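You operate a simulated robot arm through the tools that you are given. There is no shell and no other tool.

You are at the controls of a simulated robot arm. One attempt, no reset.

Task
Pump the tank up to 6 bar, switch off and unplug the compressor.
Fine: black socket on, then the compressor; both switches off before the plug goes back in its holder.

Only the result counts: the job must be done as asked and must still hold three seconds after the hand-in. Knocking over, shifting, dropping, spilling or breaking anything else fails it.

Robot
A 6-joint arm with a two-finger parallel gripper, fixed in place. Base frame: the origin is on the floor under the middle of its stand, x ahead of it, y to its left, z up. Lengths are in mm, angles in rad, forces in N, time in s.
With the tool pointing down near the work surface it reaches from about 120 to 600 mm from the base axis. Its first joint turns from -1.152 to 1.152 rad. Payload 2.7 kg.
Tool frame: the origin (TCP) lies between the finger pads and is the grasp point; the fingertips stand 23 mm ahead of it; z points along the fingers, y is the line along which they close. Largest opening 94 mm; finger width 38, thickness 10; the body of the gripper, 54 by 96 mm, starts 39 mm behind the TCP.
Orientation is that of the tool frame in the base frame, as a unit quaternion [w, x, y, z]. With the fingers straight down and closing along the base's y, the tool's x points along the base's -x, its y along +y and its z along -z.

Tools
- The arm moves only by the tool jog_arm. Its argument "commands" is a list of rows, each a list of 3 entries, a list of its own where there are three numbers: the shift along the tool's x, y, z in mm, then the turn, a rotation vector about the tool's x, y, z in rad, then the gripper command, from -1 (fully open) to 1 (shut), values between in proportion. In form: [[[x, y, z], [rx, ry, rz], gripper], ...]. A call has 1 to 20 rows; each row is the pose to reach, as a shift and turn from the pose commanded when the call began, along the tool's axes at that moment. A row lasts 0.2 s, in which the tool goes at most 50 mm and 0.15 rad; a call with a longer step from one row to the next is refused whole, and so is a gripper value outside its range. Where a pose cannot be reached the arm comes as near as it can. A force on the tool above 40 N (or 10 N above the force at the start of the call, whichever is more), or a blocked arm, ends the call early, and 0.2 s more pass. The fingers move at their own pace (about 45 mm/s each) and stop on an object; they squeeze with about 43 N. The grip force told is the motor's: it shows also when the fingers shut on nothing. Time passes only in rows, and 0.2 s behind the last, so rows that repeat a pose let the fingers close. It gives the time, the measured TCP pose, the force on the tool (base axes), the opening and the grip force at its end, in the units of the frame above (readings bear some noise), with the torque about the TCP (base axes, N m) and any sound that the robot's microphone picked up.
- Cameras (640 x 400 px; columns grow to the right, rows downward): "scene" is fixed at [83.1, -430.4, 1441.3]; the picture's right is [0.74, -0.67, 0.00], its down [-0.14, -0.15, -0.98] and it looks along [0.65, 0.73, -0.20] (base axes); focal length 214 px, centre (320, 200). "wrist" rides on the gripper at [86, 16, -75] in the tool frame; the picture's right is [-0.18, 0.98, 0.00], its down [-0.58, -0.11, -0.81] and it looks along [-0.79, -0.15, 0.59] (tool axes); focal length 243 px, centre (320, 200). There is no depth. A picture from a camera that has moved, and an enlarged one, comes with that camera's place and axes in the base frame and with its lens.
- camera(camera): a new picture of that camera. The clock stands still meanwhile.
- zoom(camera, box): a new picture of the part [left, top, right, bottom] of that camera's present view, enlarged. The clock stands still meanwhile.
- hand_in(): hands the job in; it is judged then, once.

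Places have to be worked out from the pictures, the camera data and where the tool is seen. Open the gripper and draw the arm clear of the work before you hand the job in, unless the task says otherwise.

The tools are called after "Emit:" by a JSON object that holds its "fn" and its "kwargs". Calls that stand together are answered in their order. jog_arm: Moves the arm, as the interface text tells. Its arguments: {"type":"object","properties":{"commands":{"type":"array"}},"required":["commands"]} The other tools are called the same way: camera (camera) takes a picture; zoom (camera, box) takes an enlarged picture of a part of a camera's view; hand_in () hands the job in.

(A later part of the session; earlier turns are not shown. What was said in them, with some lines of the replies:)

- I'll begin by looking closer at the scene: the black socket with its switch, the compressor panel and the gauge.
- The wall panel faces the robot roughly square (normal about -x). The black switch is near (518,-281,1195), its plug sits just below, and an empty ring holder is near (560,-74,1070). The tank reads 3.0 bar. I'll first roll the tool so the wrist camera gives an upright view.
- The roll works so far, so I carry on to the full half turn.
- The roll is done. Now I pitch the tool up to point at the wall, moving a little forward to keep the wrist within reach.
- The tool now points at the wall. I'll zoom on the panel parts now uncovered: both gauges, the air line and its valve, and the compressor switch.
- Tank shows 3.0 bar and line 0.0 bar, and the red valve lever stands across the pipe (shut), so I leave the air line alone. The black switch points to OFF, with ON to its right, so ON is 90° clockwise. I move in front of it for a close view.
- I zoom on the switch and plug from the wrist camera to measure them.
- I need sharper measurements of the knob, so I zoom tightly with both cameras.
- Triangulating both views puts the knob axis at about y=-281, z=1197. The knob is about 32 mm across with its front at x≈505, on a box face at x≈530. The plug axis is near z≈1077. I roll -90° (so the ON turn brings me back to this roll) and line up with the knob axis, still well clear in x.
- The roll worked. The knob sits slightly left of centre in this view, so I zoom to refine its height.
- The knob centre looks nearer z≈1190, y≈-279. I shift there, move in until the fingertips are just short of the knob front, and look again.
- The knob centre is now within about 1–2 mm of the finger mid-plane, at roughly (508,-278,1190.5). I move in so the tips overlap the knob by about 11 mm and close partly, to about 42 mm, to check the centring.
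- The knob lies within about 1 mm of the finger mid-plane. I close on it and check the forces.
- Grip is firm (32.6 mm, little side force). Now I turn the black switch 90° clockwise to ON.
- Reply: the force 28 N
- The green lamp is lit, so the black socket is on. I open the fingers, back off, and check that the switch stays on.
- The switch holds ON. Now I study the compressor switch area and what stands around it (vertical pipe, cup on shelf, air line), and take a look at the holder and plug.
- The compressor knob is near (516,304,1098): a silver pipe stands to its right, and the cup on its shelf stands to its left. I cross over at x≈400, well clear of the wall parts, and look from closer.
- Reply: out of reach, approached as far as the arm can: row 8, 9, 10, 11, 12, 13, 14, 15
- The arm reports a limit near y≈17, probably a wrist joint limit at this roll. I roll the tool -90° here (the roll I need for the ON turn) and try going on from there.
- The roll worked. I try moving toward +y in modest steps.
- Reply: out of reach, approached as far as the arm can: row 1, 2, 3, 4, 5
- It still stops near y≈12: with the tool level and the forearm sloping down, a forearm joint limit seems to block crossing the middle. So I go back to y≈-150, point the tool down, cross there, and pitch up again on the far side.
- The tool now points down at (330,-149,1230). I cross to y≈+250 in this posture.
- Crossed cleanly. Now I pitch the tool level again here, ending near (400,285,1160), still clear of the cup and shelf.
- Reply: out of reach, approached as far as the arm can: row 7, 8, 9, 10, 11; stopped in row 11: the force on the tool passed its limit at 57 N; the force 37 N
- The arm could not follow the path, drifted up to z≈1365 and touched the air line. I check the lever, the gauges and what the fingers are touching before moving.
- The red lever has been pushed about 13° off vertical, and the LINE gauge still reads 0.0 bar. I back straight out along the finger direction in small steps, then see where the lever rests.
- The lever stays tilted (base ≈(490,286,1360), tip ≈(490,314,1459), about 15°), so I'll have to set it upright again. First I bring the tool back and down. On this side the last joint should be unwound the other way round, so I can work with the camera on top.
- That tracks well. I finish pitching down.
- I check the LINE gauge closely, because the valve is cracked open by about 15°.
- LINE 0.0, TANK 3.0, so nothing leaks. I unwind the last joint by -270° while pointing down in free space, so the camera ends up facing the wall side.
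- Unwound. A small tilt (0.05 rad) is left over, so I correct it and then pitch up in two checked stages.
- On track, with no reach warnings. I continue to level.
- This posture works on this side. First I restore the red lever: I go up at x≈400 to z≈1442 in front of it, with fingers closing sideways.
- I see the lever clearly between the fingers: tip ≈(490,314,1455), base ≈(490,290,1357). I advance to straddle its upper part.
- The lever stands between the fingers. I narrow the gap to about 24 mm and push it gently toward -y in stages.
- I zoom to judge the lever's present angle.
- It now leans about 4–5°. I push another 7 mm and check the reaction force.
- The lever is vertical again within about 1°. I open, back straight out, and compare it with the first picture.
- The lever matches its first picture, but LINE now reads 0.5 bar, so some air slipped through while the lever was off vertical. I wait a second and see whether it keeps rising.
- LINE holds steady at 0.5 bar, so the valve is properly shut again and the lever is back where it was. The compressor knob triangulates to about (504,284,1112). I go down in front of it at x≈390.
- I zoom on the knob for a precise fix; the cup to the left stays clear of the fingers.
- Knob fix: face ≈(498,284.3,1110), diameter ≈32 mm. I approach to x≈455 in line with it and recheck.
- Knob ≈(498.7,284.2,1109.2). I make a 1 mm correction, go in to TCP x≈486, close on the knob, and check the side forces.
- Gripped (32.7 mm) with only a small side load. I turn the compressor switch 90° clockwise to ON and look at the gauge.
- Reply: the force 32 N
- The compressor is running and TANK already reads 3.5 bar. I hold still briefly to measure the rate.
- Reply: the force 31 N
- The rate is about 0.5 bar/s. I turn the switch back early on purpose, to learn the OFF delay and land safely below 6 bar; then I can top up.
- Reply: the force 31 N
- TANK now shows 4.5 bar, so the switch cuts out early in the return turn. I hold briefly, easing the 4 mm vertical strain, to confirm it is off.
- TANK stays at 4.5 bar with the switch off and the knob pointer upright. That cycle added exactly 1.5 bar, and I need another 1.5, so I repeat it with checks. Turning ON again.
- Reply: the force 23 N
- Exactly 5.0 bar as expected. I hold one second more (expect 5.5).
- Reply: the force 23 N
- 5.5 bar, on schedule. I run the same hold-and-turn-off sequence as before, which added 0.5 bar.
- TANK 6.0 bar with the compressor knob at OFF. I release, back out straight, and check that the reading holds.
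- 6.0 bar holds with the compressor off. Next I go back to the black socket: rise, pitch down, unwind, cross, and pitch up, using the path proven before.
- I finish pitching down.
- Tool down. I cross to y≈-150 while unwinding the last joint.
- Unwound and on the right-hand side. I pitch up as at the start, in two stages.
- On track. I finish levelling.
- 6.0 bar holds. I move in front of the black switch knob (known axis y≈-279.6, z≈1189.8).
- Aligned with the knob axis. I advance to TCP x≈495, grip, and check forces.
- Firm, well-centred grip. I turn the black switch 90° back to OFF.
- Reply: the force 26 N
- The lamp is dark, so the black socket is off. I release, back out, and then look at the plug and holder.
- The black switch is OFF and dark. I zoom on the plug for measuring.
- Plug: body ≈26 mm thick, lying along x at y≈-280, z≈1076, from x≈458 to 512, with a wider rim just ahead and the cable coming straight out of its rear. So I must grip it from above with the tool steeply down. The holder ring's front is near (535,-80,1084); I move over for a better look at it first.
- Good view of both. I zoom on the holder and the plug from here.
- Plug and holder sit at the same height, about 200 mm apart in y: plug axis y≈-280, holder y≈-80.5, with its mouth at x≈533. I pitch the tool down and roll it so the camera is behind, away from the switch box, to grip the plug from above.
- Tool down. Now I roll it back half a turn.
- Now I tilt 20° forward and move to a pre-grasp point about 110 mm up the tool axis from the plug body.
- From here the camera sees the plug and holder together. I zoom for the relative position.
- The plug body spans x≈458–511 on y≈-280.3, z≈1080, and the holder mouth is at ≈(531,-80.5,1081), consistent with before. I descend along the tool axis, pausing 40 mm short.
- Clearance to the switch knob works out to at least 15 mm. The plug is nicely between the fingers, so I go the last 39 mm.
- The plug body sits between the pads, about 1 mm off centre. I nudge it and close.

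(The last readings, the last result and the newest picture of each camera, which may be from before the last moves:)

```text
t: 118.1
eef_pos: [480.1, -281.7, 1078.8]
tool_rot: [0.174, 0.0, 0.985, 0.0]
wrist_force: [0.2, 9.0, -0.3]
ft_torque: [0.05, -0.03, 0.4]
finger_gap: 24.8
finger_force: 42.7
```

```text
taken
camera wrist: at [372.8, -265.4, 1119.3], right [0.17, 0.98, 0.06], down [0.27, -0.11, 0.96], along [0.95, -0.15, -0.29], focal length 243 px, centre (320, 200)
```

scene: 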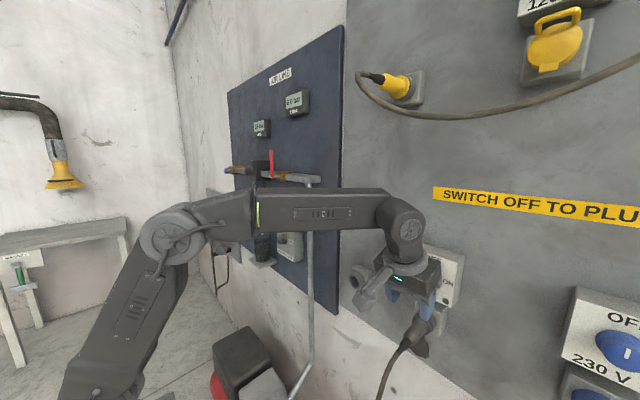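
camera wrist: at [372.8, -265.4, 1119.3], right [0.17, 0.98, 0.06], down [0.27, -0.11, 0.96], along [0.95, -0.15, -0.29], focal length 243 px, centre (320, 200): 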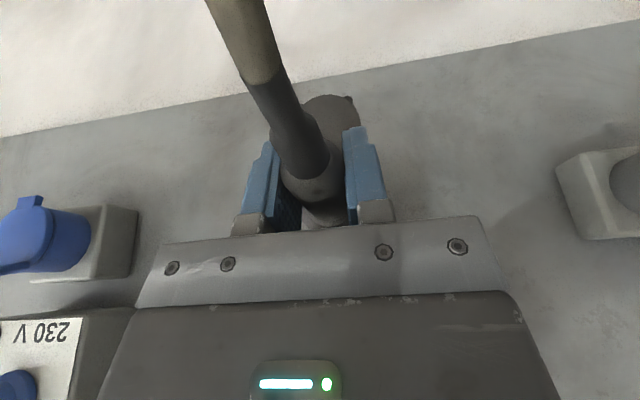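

Gripped at 24.8 mm. Now I pull the plug straight out along -x, slowly at first.

Emit:
{"fn": "jog_arm", "kwargs": {"commands": [[[1.9, 0.5, -0.7], [0, 0, 0], 1], [[5.6, 0.5, -2.1], [0, 0, 0], 1], [[9.4, 0.5, -3.4], [0, 0, 0], 1], [[14.1, 0.5, -5.1], [0, 0, 0], 1], [[18.8, 0.5, -6.9], [0, 0, 0], 1], [[23.5, 0.5, -8.6], [0, 0, 0], 1], [[23.5, 0.5, -8.6], [0, 0, 0], 1]]}}

Emit:
{"fn": "zoom", "kwargs": {"camera": "scene", "box": [350, 240, 470, 370]}}

Emit:
{"fn": "camera", "kwargs": {"camera": "wrist"}}

```text
t: 119.7
eef_pos: [454.3, -281.1, 1079.0]
tool_rot: [0.174, 0.001, 0.985, -0.001]
wrist_force: [0.2, -0.5, 0.1]
ft_torque: [-0.03, 0.06, 0.03]
finger_gap: 24.9
finger_force: 43.1
```

```text
3.08 times, centred on (410, 305) of scene
camera zoom: at [83.1, -430.4, 1441.3], right [0.74, -0.67, 0.0], down [-0.14, -0.15, -0.98], along [0.65, 0.73, -0.2], focal length 660 px, centre (43, -123)
```

zoom: 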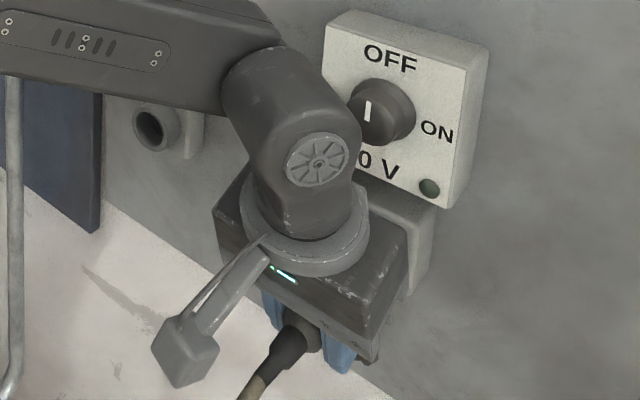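

```text
taken
camera wrist: at [346.6, -265.6, 1119.4], right [0.17, 0.98, 0.06], down [0.27, -0.11, 0.96], along [0.95, -0.15, -0.29], focal length 243 px, centre (320, 200)
```

wrist: 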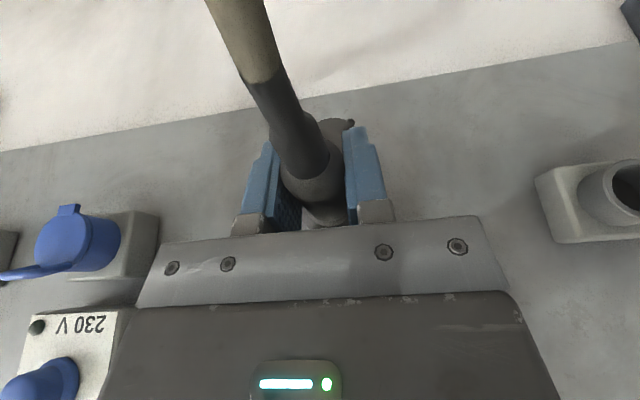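

The plug slides out freely with the gripper. I pull another 75 mm to get fully clear.

Emit:
{"fn": "jog_arm", "kwargs": {"commands": [[[9.4, 0, -3.4], [0, 0, 0], 1], [[18.8, 0, -6.9], [0, 0, 0], 1], [[32.9, 0, -12], [0, 0, 0], 1], [[47, 0, -17.1], [0, 0, 0], 1], [[61.1, 0, -22.3], [0, 0, 0], 1], [[70.5, 0, -25.7], [0, 0, 0], 1], [[70.5, 0, -25.7], [0, 0, 0], 1]]}}

Emit:
{"fn": "camera", "kwargs": {"camera": "wrist"}}

Emit:
{"fn": "camera", "kwargs": {"camera": "scene"}}

Emit:
{"fn": "zoom", "kwargs": {"camera": "scene", "box": [340, 240, 480, 400]}}

```text
t: 121.3
eef_pos: [378.7, -281.8, 1078.7]
tool_rot: [0.174, 0.0, 0.985, 0.0]
wrist_force: [0.0, -0.1, 0.0]
ft_torque: [0.03, 0.03, 0.02]
finger_gap: 25.0
finger_force: 43.1
```

```text
taken
camera wrist: at [271.7, -265.9, 1118.8], right [0.17, 0.98, 0.06], down [0.27, -0.11, 0.96], along [0.95, -0.15, -0.28], focal length 243 px, centre (320, 200)
```

wrist: 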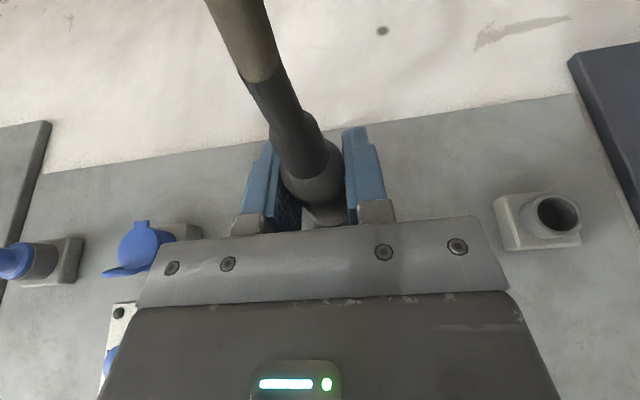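

```text
taken
```

scene: 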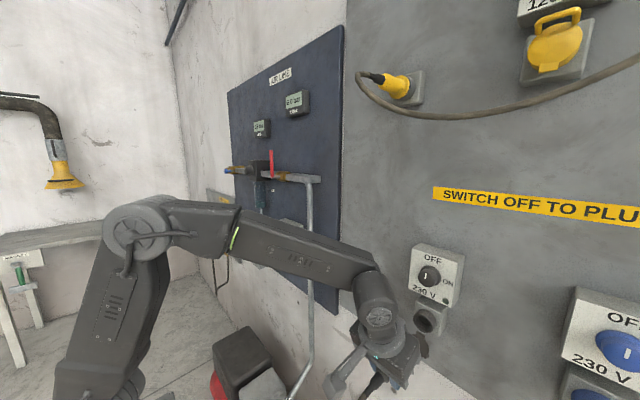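

```text
2.50 times, centred on (410, 320) of scene
camera zoom: at [83.1, -430.4, 1441.3], right [0.74, -0.67, 0.0], down [-0.14, -0.15, -0.98], along [0.65, 0.73, -0.2], focal length 536 px, centre (95, -100)
```

zoom: 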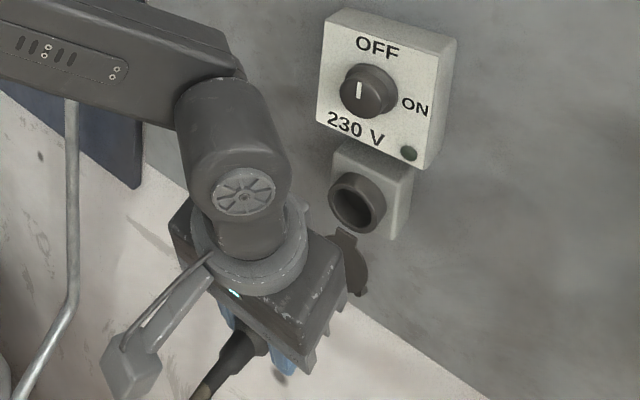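

The plug is fully out and the socket is visible behind it. I zoom on the holder from this new viewpoint to triangulate its mouth precisely.

Emit:
{"fn": "zoom", "kwargs": {"camera": "wrist", "box": [480, 170, 600, 270]}}

Emit:
{"fn": "zoom", "kwargs": {"camera": "scene", "box": [345, 260, 385, 295]}}

Emit:
{"fn": "zoom", "kwargs": {"camera": "scene", "box": [405, 295, 455, 360]}}

Emit:
{"fn": "zoom", "kwargs": {"camera": "wrist", "box": [220, 100, 420, 240]}}

```text
4.00 times, centred on (540, 220) of wrist
camera zoom: at [271.7, -265.9, 1118.8], right [0.17, 0.98, 0.06], down [0.27, -0.11, 0.96], along [0.95, -0.15, -0.28], focal length 970 px, centre (-560, 120)
```

zoom: 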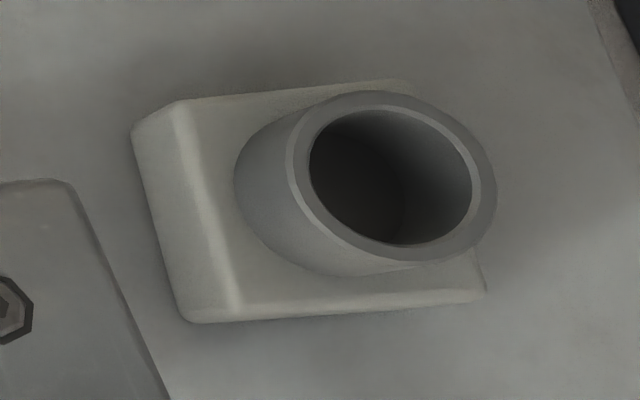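

```text
11.43 times, centred on (365, 278) of scene
camera zoom: at [83.1, -430.4, 1441.3], right [0.74, -0.67, 0.0], down [-0.14, -0.15, -0.98], along [0.65, 0.73, -0.2], focal length 2451 px, centre (-194, -686)
```

zoom: 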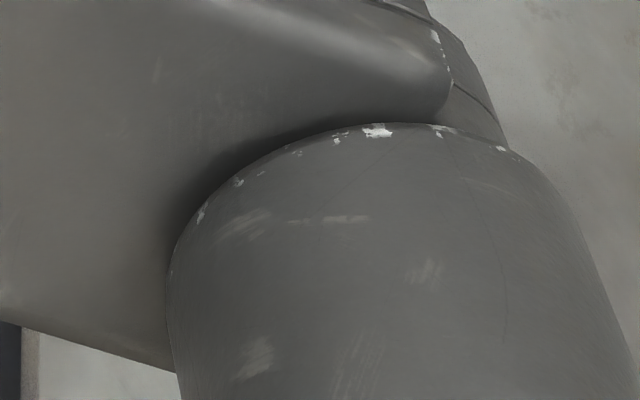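

```text
6.15 times, centred on (430, 328) of scene
camera zoom: at [83.1, -430.4, 1441.3], right [0.74, -0.67, 0.0], down [-0.14, -0.15, -0.98], along [0.65, 0.73, -0.2], focal length 1320 px, centre (-357, -585)
```

zoom: 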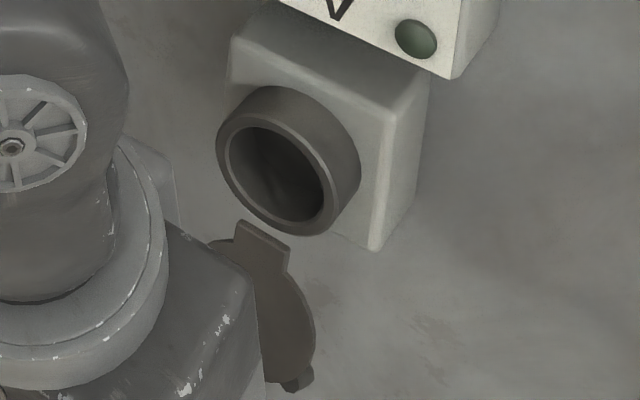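

```text
2.86 times, centred on (320, 170) of wrist
camera zoom: at [271.7, -265.9, 1118.8], right [0.17, 0.98, 0.06], down [0.27, -0.11, 0.96], along [0.95, -0.15, -0.28], focal length 693 px, centre (320, 286)
```

zoom: 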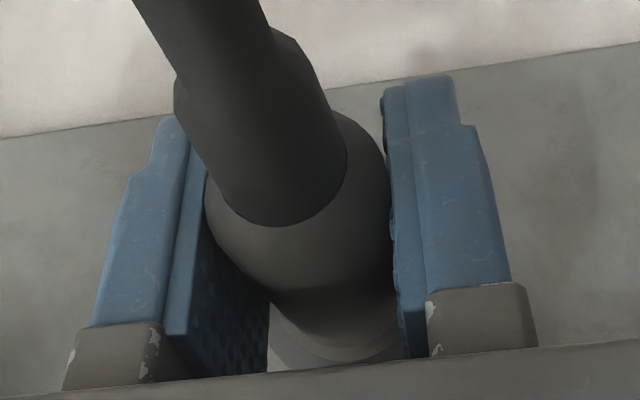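

The holder mouth triangulates to about (532.7,-79.5,1080), with the same ring size as the socket (≈33 mm bore). The gripped plug is centred on the TCP in y. I carry it across at x≈379 to y≈-80.

Emit:
{"fn": "jog_arm", "kwargs": {"commands": [[[0, 20, 0], [0, 0, 0], 1], [[0, 55, 0], [0, 0, 0], 1], [[0, 90, 0], [0, 0, 0], 1], [[0, 125, 0], [0, 0, 0], 1], [[0, 160, 0], [0, 0, 0], 1], [[0, 190, 0], [0, 0, 0], 1], [[0, 201, 0], [0, 0, 0], 1], [[0, 201, 0], [0, 0, 0], 1], [[0, 201, 0], [0, 0, 0], 1]]}}

Emit:
{"fn": "camera", "kwargs": {"camera": "wrist"}}

Emit:
{"fn": "camera", "kwargs": {"camera": "scene"}}

Emit:
{"fn": "zoom", "kwargs": {"camera": "scene", "box": [270, 220, 430, 360]}}

```text
t: 123.3
eef_pos: [378.3, -80.7, 1078.9]
tool_rot: [0.174, 0.0, 0.985, 0.0]
wrist_force: [0.0, -0.1, -1.1]
ft_torque: [0.0, 0.02, -0.06]
finger_gap: 24.9
finger_force: 42.5
```

```text
taken
camera wrist: at [270.9, -64.7, 1118.9], right [0.17, 0.98, 0.06], down [0.27, -0.11, 0.96], along [0.95, -0.15, -0.28], focal length 243 px, centre (320, 200)
```

wrist: 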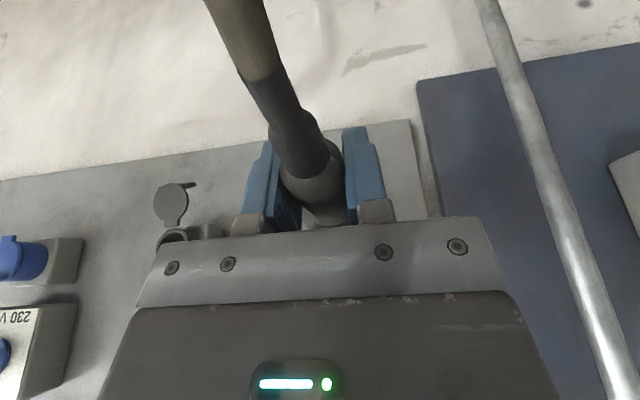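

```text
taken
```

scene: 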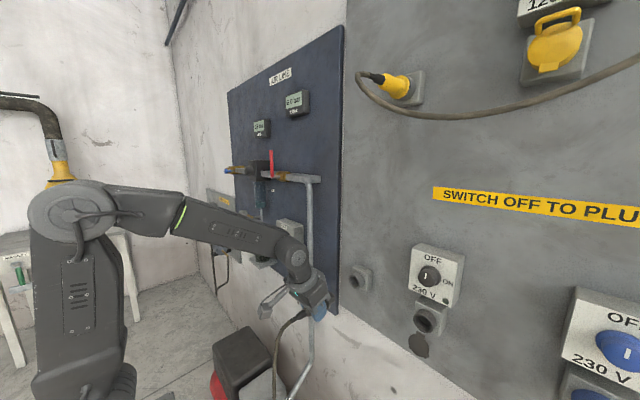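

```text
2.86 times, centred on (350, 290) of scene
camera zoom: at [83.1, -430.4, 1441.3], right [0.74, -0.67, 0.0], down [-0.14, -0.15, -0.98], along [0.65, 0.73, -0.2], focal length 613 px, centre (234, -57)
```

zoom: 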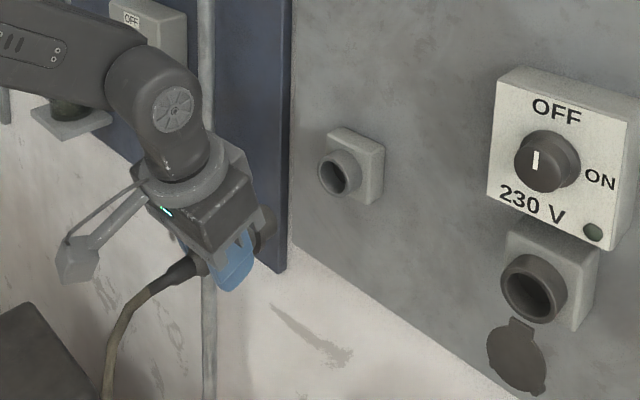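

I zoom in to see the plug's front end relative to the fingers, and the holder.

Emit:
{"fn": "zoom", "kwargs": {"camera": "scene", "box": [300, 250, 380, 325]}}

Emit:
{"fn": "zoom", "kwargs": {"camera": "scene", "box": [310, 270, 350, 310]}}

Emit:
{"fn": "zoom", "kwargs": {"camera": "scene", "box": [400, 260, 460, 330]}}

```text
5.33 times, centred on (340, 288) of scene
camera zoom: at [83.1, -430.4, 1441.3], right [0.74, -0.67, 0.0], down [-0.14, -0.15, -0.98], along [0.65, 0.73, -0.2], focal length 1144 px, centre (213, -267)
```

zoom: 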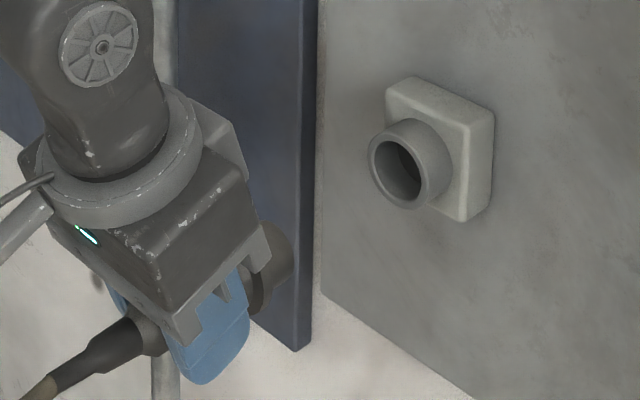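

```text
10.00 times, centred on (330, 290) of scene
camera zoom: at [83.1, -430.4, 1441.3], right [0.74, -0.67, 0.0], down [-0.14, -0.15, -0.98], along [0.65, 0.73, -0.2], focal length 2145 px, centre (220, -700)
```

zoom: 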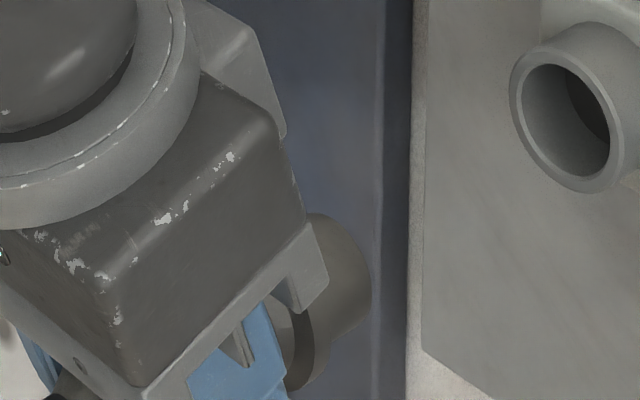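

```text
5.71 times, centred on (430, 295) of scene
camera zoom: at [83.1, -430.4, 1441.3], right [0.74, -0.67, 0.0], down [-0.14, -0.15, -0.98], along [0.65, 0.73, -0.2], focal length 1226 px, centre (-309, -343)
```

zoom: 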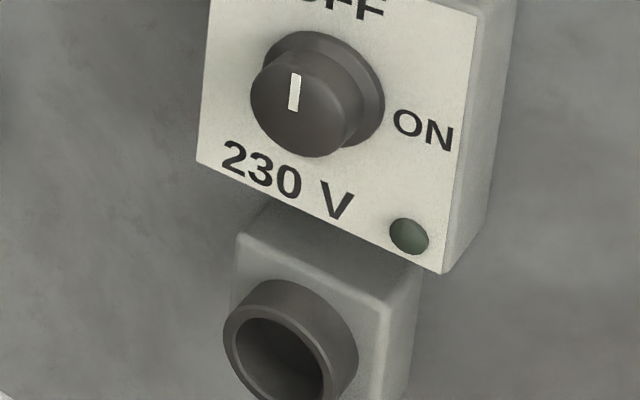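

The plug nose reaches about 58 mm ahead of the TCP. I advance until it is about 10 mm short of the holder mouth and compare alignment.

Emit:
{"fn": "jog_arm", "kwargs": {"commands": [[[-23.5, 0, 8.6], [0, 0, 0], 1], [[-47, 0, 17.1], [0, 0, 0], 1], [[-65.8, 0, 24], [0, 0, 0], 1], [[-80, 0, 29.2], [0, 0, 0], 1], [[-80, 0, 29.2], [0, 0, 0], 1], [[-80, 0, 29.2], [0, 0, 0], 1]]}}

Emit:
{"fn": "camera", "kwargs": {"camera": "wrist"}}

Emit:
{"fn": "zoom", "kwargs": {"camera": "scene", "box": [330, 250, 390, 310]}}

Emit:
{"fn": "zoom", "kwargs": {"camera": "wrist", "box": [220, 90, 440, 240]}}

```text
t: 124.7
eef_pos: [463.7, -80.8, 1076.1]
tool_rot: [0.173, 0.0, 0.985, 0.0]
wrist_force: [0.3, 0.0, 0.2]
ft_torque: [0.02, 0.03, 0.02]
finger_gap: 24.7
finger_force: 43.0
```

```text
taken
camera wrist: at [356.6, -64.3, 1117.5], right [0.17, 0.98, 0.06], down [0.27, -0.11, 0.96], along [0.95, -0.15, -0.29], focal length 243 px, centre (320, 200)
```

wrist: 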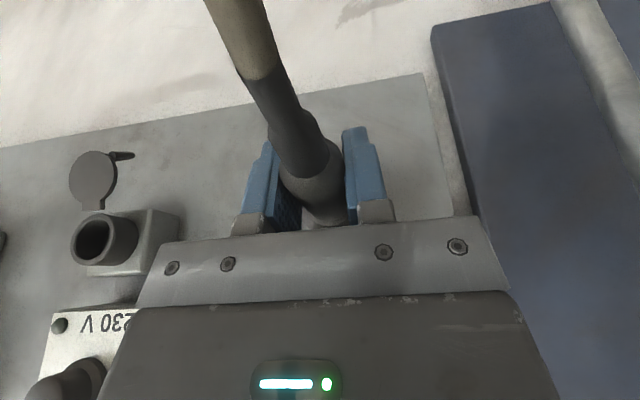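

```text
6.67 times, centred on (360, 280) of scene
camera zoom: at [83.2, -430.4, 1441.3], right [0.74, -0.67, 0.0], down [-0.14, -0.15, -0.98], along [0.65, 0.73, -0.2], focal length 1430 px, centre (53, -333)
```

zoom: 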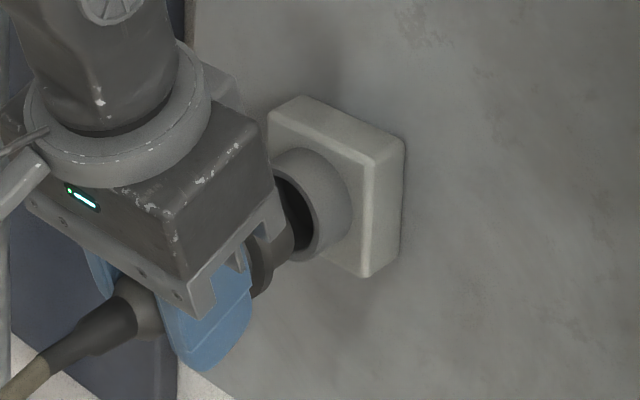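

```text
2.67 times, centred on (330, 165) of wrist
camera zoom: at [356.6, -64.3, 1117.5], right [0.17, 0.98, 0.06], down [0.27, -0.11, 0.96], along [0.95, -0.15, -0.29], focal length 647 px, centre (293, 293)
```

zoom: 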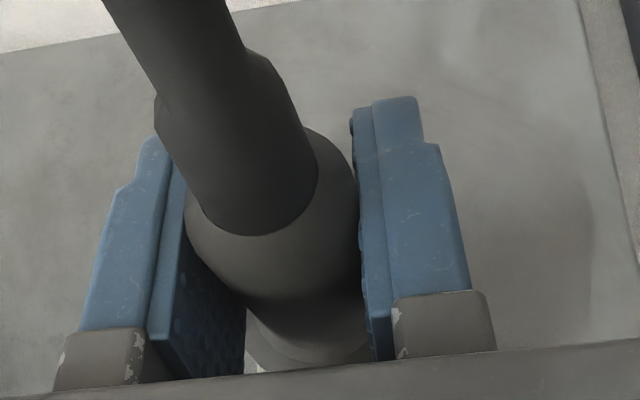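

I take a closer look at the nose and the mouth.

Emit:
{"fn": "jog_arm", "kwargs": {"commands": [[[0, 0, 0], [0, 0, 0], 1]]}}

Emit:
{"fn": "zoom", "kwargs": {"camera": "scene", "box": [345, 265, 375, 295]}}

Emit:
{"fn": "zoom", "kwargs": {"camera": "scene", "box": [335, 255, 385, 305]}}

```text
t: 125.1
eef_pos: [464.6, -80.2, 1076.7]
tool_rot: [0.174, 0.0, 0.985, -0.001]
wrist_force: [0.0, 0.4, 0.3]
ft_torque: [0.01, -0.01, -0.01]
finger_gap: 25.0
finger_force: 43.2
```

```text
13.33 times, centred on (360, 280) of scene
camera zoom: at [83.1, -430.4, 1441.3], right [0.74, -0.67, 0.0], down [-0.14, -0.15, -0.98], along [0.65, 0.73, -0.2], focal length 2860 px, centre (-213, -867)
```

zoom: 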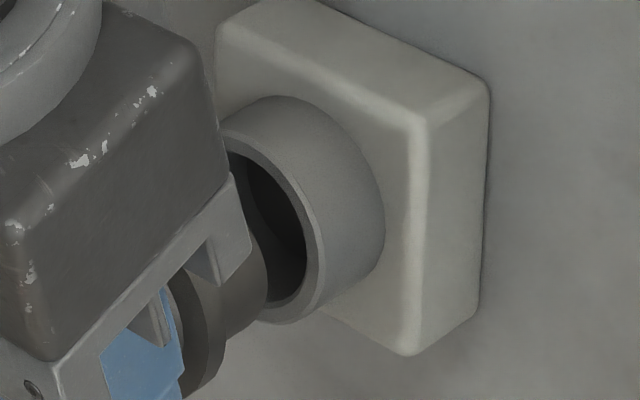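

```text
8.00 times, centred on (360, 280) of scene
camera zoom: at [83.1, -430.4, 1441.3], right [0.74, -0.67, 0.0], down [-0.14, -0.15, -0.98], along [0.65, 0.73, -0.2], focal length 1716 px, centre (0, -440)
```

zoom: 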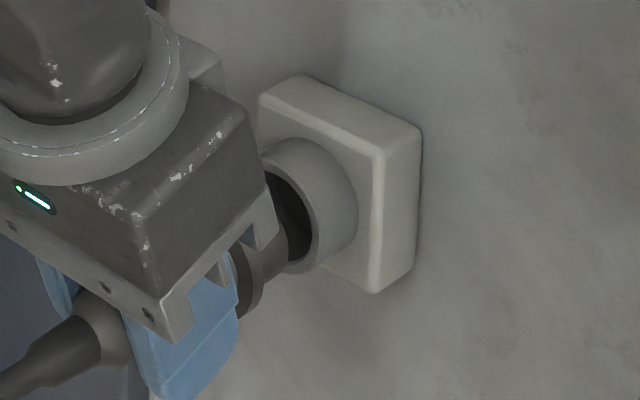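

The nose looks lined up with the mouth within 1–2 mm. I ease it forward in 2 mm rows, watching the force.

Emit:
{"fn": "jog_arm", "kwargs": {"commands": [[[-1.9, 0, 0.7], [0, 0, 0], 1], [[-3.8, 0, 1.4], [0, 0, 0], 1], [[-5.6, 0, 2.1], [0, 0, 0], 1], [[-7.5, 0, 2.7], [0, 0, 0], 1], [[-9.4, 0, 3.4], [0, 0, 0], 1], [[-11.3, 0, 4.1], [0, 0, 0], 1]]}}

Emit:
{"fn": "zoom", "kwargs": {"camera": "scene", "box": [345, 265, 375, 295]}}

```text
t: 126.5
eef_pos: [475.6, -80.5, 1079.1]
tool_rot: [0.173, 0.0, 0.985, 0.0]
wrist_force: [0.0, 0.6, 0.7]
ft_torque: [0.01, 0.02, -0.01]
finger_gap: 24.9
finger_force: 43.1
```

```text
13.33 times, centred on (360, 280) of scene
camera zoom: at [83.1, -430.4, 1441.3], right [0.74, -0.67, 0.0], down [-0.14, -0.15, -0.98], along [0.65, 0.73, -0.2], focal length 2860 px, centre (-213, -867)
```

zoom: 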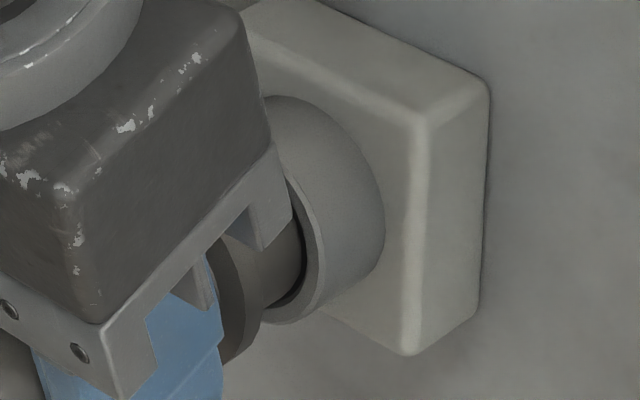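

No contact force, and the nose is entering the bore. I continue slowly.

Emit:
{"fn": "jog_arm", "kwargs": {"commands": [[[-1.9, 0, 0.7], [0, 0, 0], 1], [[-3.8, 0, 1.4], [0, 0, 0], 1], [[-5.6, 0, 2.1], [0, 0, 0], 1], [[-7.5, 0, 2.7], [0, 0, 0], 1], [[-7.5, 0, 2.7], [0, 0, 0], 1]]}}

Emit:
{"fn": "zoom", "kwargs": {"camera": "scene", "box": [345, 265, 375, 295]}}

```text
t: 127.7
eef_pos: [484.4, -81.7, 1079.1]
tool_rot: [0.173, 0.0, 0.985, -0.001]
wrist_force: [-0.2, 0.4, 0.0]
ft_torque: [0.01, -0.03, 0.0]
finger_gap: 24.8
finger_force: 42.9
```

```text
13.33 times, centred on (360, 280) of scene
camera zoom: at [83.1, -430.4, 1441.3], right [0.74, -0.67, 0.0], down [-0.14, -0.15, -0.98], along [0.65, 0.73, -0.2], focal length 2860 px, centre (-213, -867)
```

zoom: 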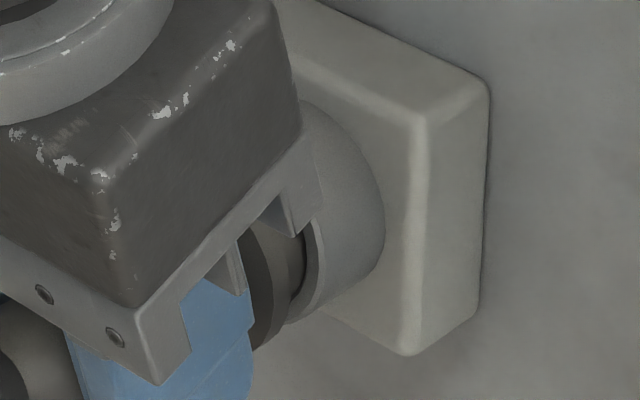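

It is still free, with the plug rim about 8–10 mm from the ring. I continue until it seats.

Emit:
{"fn": "jog_arm", "kwargs": {"commands": [[[-1.9, 0, 0.7], [0, 0, 0], 1], [[-3.8, 0, 1.4], [0, 0, 0], 1], [[-5.6, 0, 2.1], [0, 0, 0], 1], [[-5.6, 0, 2.1], [0, 0, 0], 1]]}}

Emit:
{"fn": "zoom", "kwargs": {"camera": "scene", "box": [345, 265, 375, 295]}}

Emit:
{"fn": "camera", "kwargs": {"camera": "wrist"}}

```text
t: 128.7
eef_pos: [490.2, -80.3, 1078.2]
tool_rot: [0.173, 0.0, 0.985, -0.001]
wrist_force: [-3.1, -2.2, 0.7]
ft_torque: [-0.02, -0.05, -0.24]
finger_gap: 24.6
finger_force: 43.0
```

```text
13.33 times, centred on (360, 280) of scene
camera zoom: at [83.0, -430.5, 1441.3], right [0.74, -0.67, 0.0], down [-0.14, -0.15, -0.98], along [0.65, 0.73, -0.2], focal length 2860 px, centre (-213, -867)
```

zoom: 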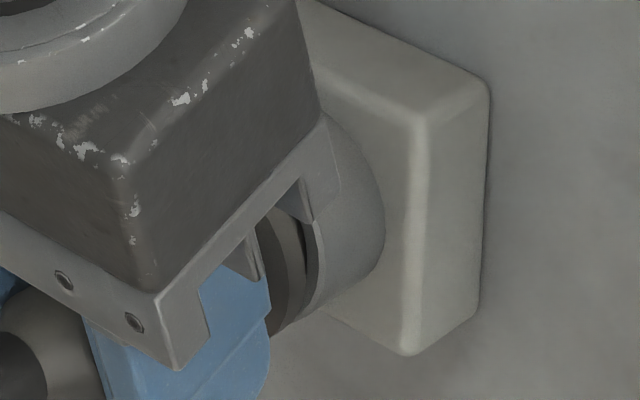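

```text
taken
camera wrist: at [383.6, -64.4, 1118.9], right [0.17, 0.98, 0.06], down [0.27, -0.11, 0.96], along [0.95, -0.15, -0.28], focal length 243 px, centre (320, 200)
```

wrist: 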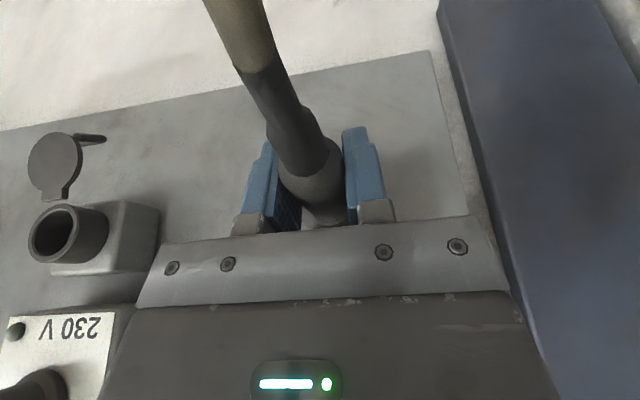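

A light touch (-3 N) near the expected seat. I push a few millimetres more in 1 mm rows.

Emit:
{"fn": "jog_arm", "kwargs": {"commands": [[[-0.9, 0, 0.35], [0, 0, 0], 1], [[-1.9, 0, 0.7], [0, 0, 0], 1], [[-2.8, 0, 1.0], [0, 0, 0], 1], [[-3.8, 0, 1.4], [0, 0, 0], 1], [[-3.8, 0, 1.4], [0, 0, 0], 1]]}}

Emit:
{"fn": "zoom", "kwargs": {"camera": "scene", "box": [345, 265, 375, 295]}}

```text
t: 129.9
eef_pos: [494.6, -80.1, 1078.6]
tool_rot: [0.173, 0.001, 0.985, -0.001]
wrist_force: [-3.2, -2.6, -0.2]
ft_torque: [0.09, 0.02, 0.15]
finger_gap: 25.1
finger_force: 43.1
```

```text
13.33 times, centred on (360, 280) of scene
camera zoom: at [83.0, -430.5, 1441.3], right [0.74, -0.67, 0.0], down [-0.14, -0.15, -0.98], along [0.65, 0.73, -0.2], focal length 2860 px, centre (-213, -867)
```

zoom: 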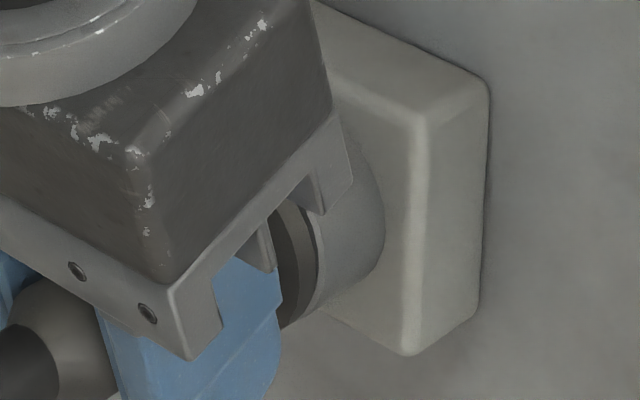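

The rim is almost at the ring, with only sliding friction. I push on gently to the stop.

Emit:
{"fn": "jog_arm", "kwargs": {"commands": [[[-0.9, 0, 0.35], [0, 0, 0], 1], [[-1.9, 0, 0.7], [0, 0, 0], 1], [[-2.8, 0, 1.0], [0, 0, 0], 1], [[-2.8, 0, 1.0], [0, 0, 0], 1]]}}

Emit:
{"fn": "zoom", "kwargs": {"camera": "scene", "box": [345, 265, 375, 295]}}

```text
t: 130.9
eef_pos: [495.6, -79.8, 1079.8]
tool_rot: [0.172, 0.0, 0.985, 0.0]
wrist_force: [-19.8, -2.3, 1.1]
ft_torque: [0.09, -0.25, 0.32]
finger_gap: 25.1
finger_force: 42.7
```

```text
13.33 times, centred on (360, 280) of scene
camera zoom: at [82.4, -430.4, 1441.3], right [0.74, -0.67, 0.0], down [-0.14, -0.15, -0.98], along [0.65, 0.73, -0.2], focal length 2860 px, centre (-213, -867)
```

zoom: 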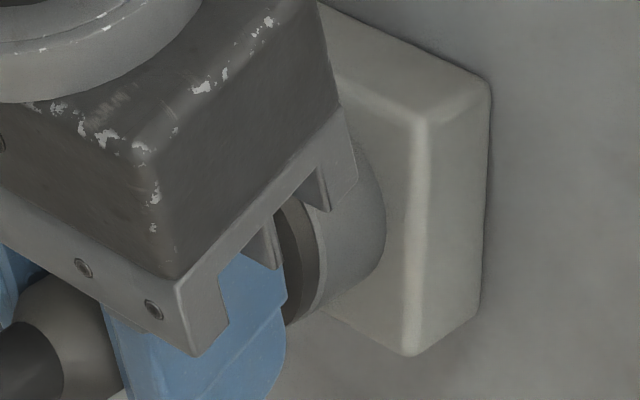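

-20 N: the plug is seated against the ring. I ease off 1 mm, open the fingers, and check it stays put.

Emit:
{"fn": "jog_arm", "kwargs": {"commands": [[[1.2, 0, -0.4], [0, 0, 0], 1], [[1.2, 0, -0.4], [0, 0, 0], 0.3], [[1.2, 0, -0.4], [0, 0, 0], 0.1], [[1.2, 0, -0.4], [0, 0, 0], -0.08], [[1.2, 0, -0.4], [0, 0, 0], -0.08], [[1.2, 0, -0.4], [0, 0, 0], -0.08]]}}

Emit:
{"fn": "camera", "kwargs": {"camera": "wrist"}}

Emit:
{"fn": "zoom", "kwargs": {"camera": "scene", "box": [335, 255, 385, 305]}}

```text
t: 132.3
eef_pos: [495.5, -80.4, 1078.6]
tool_rot: [0.174, 0.001, 0.985, -0.001]
wrist_force: [0.1, 0.2, -0.1]
ft_torque: [0.02, -0.04, 0.05]
finger_gap: 50.6
finger_force: 0.0
```

```text
taken
camera wrist: at [388.9, -64.5, 1119.1], right [0.17, 0.98, 0.06], down [0.27, -0.11, 0.96], along [0.95, -0.15, -0.28], focal length 243 px, centre (320, 200)
```

wrist: 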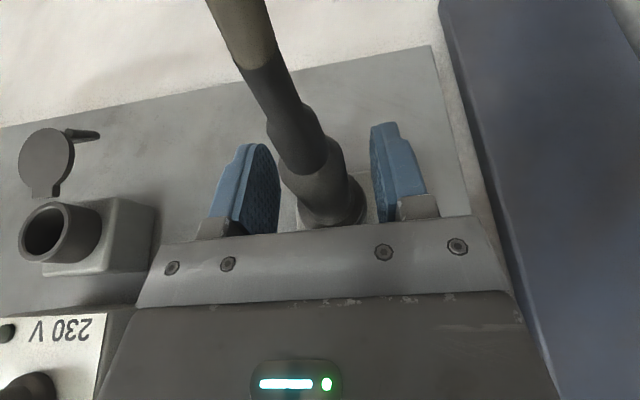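

```text
8.00 times, centred on (360, 280) of scene
camera zoom: at [83.1, -430.4, 1441.3], right [0.74, -0.67, 0.0], down [-0.14, -0.15, -0.98], along [0.65, 0.73, -0.2], focal length 1716 px, centre (0, -440)
```

zoom: 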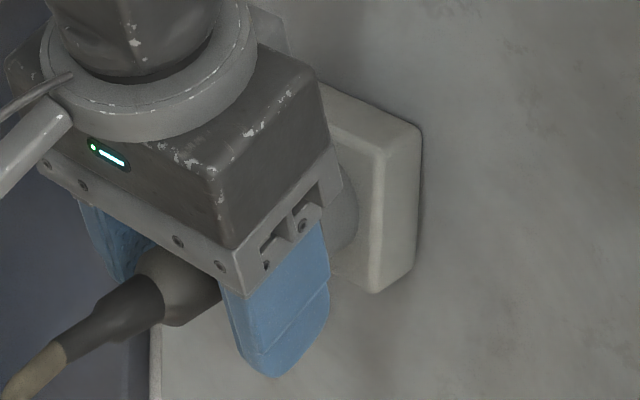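

The plug stays seated in the holder. I withdraw up along the tool axis.

Emit:
{"fn": "jog_arm", "kwargs": {"commands": [[[0, 0, -10], [0, 0, 0], -0.08], [[0, 0, -25], [0, 0, 0], -0.08], [[0, 0, -45], [0, 0, 0], -0.08], [[0, 0, -70], [0, 0, 0], -0.08], [[0, 0, -95], [0, 0, 0], -0.08], [[0, 0, -120], [0, 0, 0], -0.08], [[0, 0, -120], [0, 0, 0], -0.08]]}}

Emit:
{"fn": "camera", "kwargs": {"camera": "wrist"}}

Emit:
{"fn": "camera", "kwargs": {"camera": "scene"}}

Emit:
{"fn": "zoom", "kwargs": {"camera": "scene", "box": [330, 240, 470, 370]}}

```text
t: 133.9
eef_pos: [456.5, -81.1, 1190.3]
tool_rot: [0.174, 0.001, 0.985, -0.001]
wrist_force: [-0.3, -0.8, 0.7]
ft_torque: [-0.02, 0.0, -0.01]
finger_gap: 50.7
finger_force: 0.0
```

```text
taken
camera wrist: at [348.4, -65.1, 1231.3], right [0.17, 0.98, 0.06], down [0.27, -0.11, 0.96], along [0.95, -0.15, -0.28], focal length 243 px, centre (320, 200)
```

wrist: 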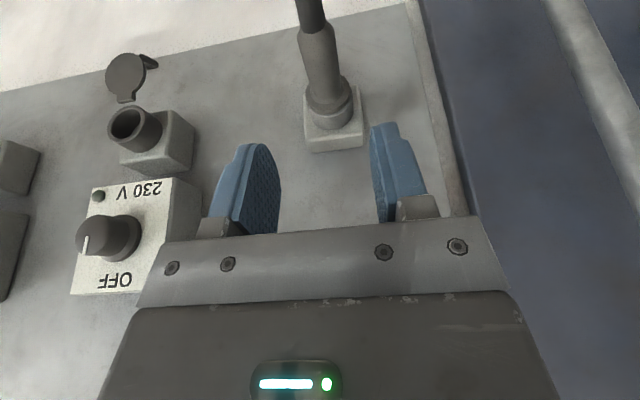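

```text
taken
```

scene: 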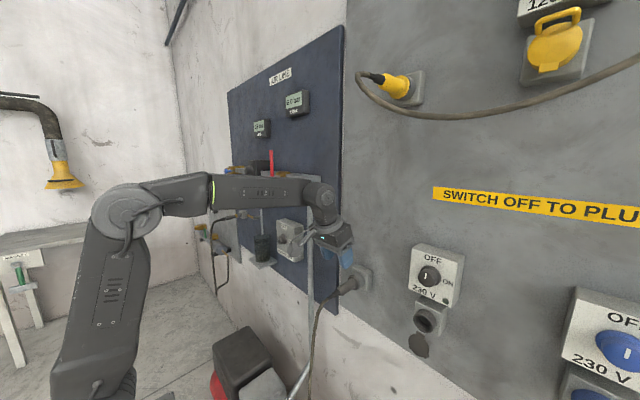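

```text
3.08 times, centred on (400, 305) of scene
camera zoom: at [83.1, -430.4, 1441.3], right [0.74, -0.67, 0.0], down [-0.14, -0.15, -0.98], along [0.65, 0.73, -0.2], focal length 660 px, centre (74, -123)
```

zoom: 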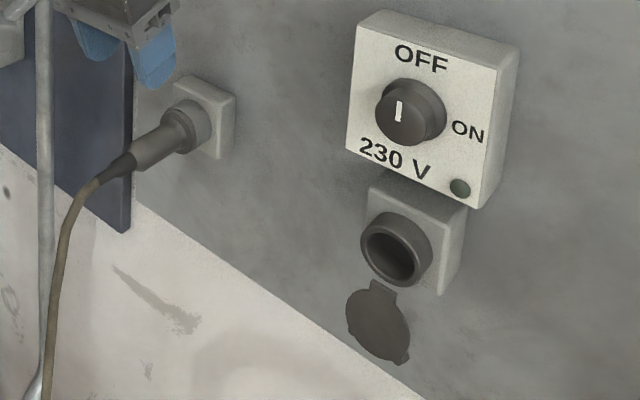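

The plug sits in the holder, and the black switch is OFF and dark. I draw the arm back to near its start area and do a final check of everything.

Emit:
{"fn": "jog_arm", "kwargs": {"commands": [[[20, -10, -15], [0, 0, 0], -0.5], [[40, -25, -35], [0, 0, 0], -1], [[60, -45, -55], [0, 0, 0], -1], [[80, -65, -75], [0, 0, 0], -1], [[86, -85, -85], [0, 0, 0], -1], [[86, -85, -85], [0, 0, 0], -1]]}}

Emit:
{"fn": "camera", "kwargs": {"camera": "scene"}}

Emit:
{"fn": "zoom", "kwargs": {"camera": "scene", "box": [245, 85, 315, 145]}}

Emit:
{"fn": "zoom", "kwargs": {"camera": "scene", "box": [200, 140, 350, 300]}}

Emit:
{"fn": "zoom", "kwargs": {"camera": "scene", "box": [330, 250, 390, 310]}}

Emit:
{"fn": "camera", "kwargs": {"camera": "wrist"}}

```text
t: 135.3
eef_pos: [344.7, -165.7, 1241.3]
tool_rot: [0.174, 0.0, 0.985, 0.0]
wrist_force: [0.2, 0.1, -0.7]
ft_torque: [0.01, 0.04, -0.03]
finger_gap: 94.1
finger_force: 0.0
```

```text
taken
```

scene: 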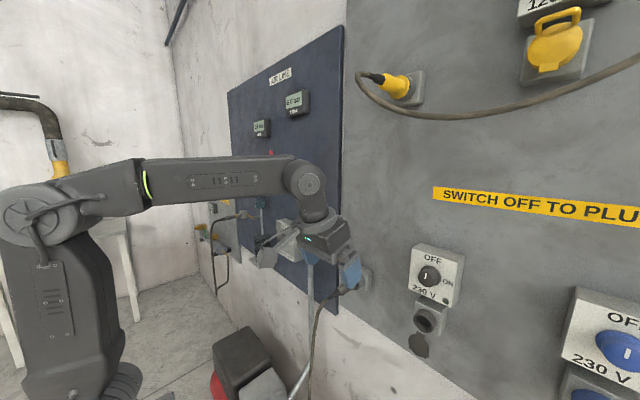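

```text
6.67 times, centred on (280, 115) of scene
camera zoom: at [83.1, -430.4, 1441.3], right [0.74, -0.67, 0.0], down [-0.14, -0.15, -0.98], along [0.65, 0.73, -0.2], focal length 1430 px, centre (587, 767)
```

zoom: 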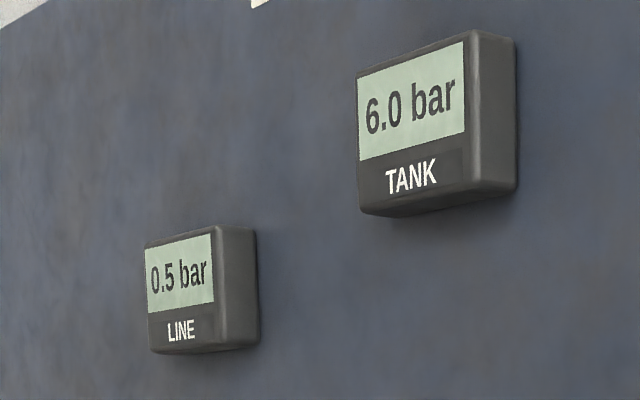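

```text
2.50 times, centred on (275, 220) of scene
camera zoom: at [83.1, -430.4, 1441.3], right [0.74, -0.67, 0.0], down [-0.14, -0.15, -0.98], along [0.65, 0.73, -0.2], focal length 536 px, centre (432, 150)
```

zoom: 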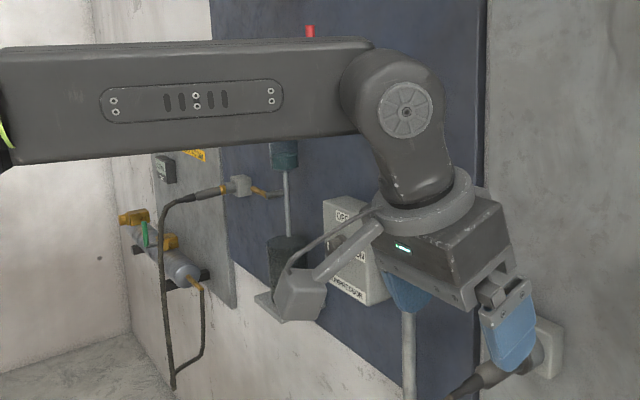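

```text
6.67 times, centred on (360, 280) of scene
camera zoom: at [83.1, -430.4, 1441.3], right [0.74, -0.67, 0.0], down [-0.14, -0.15, -0.98], along [0.65, 0.73, -0.2], focal length 1430 px, centre (53, -333)
```

zoom: 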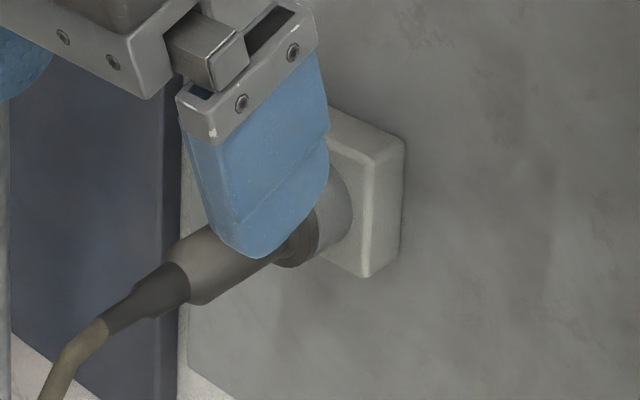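

```text
taken
camera wrist: at [238.9, -150.0, 1281.9], right [0.17, 0.98, 0.06], down [0.27, -0.11, 0.96], along [0.95, -0.15, -0.28], focal length 243 px, centre (320, 200)
```

wrist: 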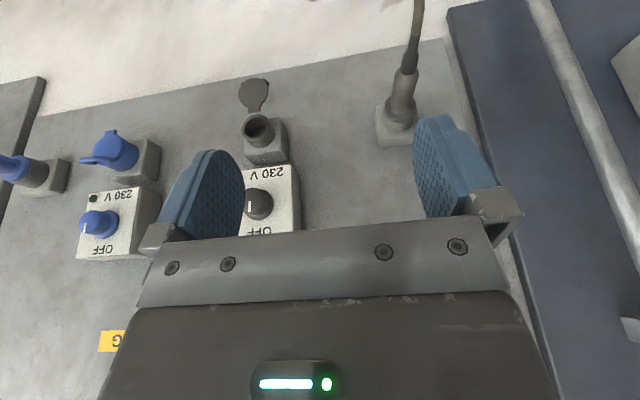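

Final check:
- **Tank:** 6.0 bar and steady.
- **Switches:** compressor and black socket both OFF, lamp dark.
- **Plug:** seated in its holder.
- **Lever:** the red lever is back upright where it was.
- **Arm:** gripper open and clear of the work.

Handing in.

Emit:
{"fn": "hand_in", "kwargs": {}}

```text
The job is handed in.
```

The tank is at 6.0 bar, the compressor and the black socket are both switched off, and the plug is seated in its holder. Both switches were off before I pulled the plug. The job is handed in, and I haven't seen how it was judged.

- **Red valve lever:** while crossing to the compressor switch, the arm ran into a joint limit, drifted up and knocked the red lever on the air line about 15° off vertical. I pushed it back upright, and it matches its starting position in the camera view.
- **LINE pressure:** while the lever was tilted, some air got through, so the LINE gauge now reads 0.5 bar instead of 0.0. It held steady after that. I left it alone because venting it would have meant working other valves.

I pumped the tank in two short runs, 3.0 to 4.5 bar and then 4.5 to 6.0, switching the compressor off in between to avoid going over. The tank still read 6.0 bar just before I handed in.
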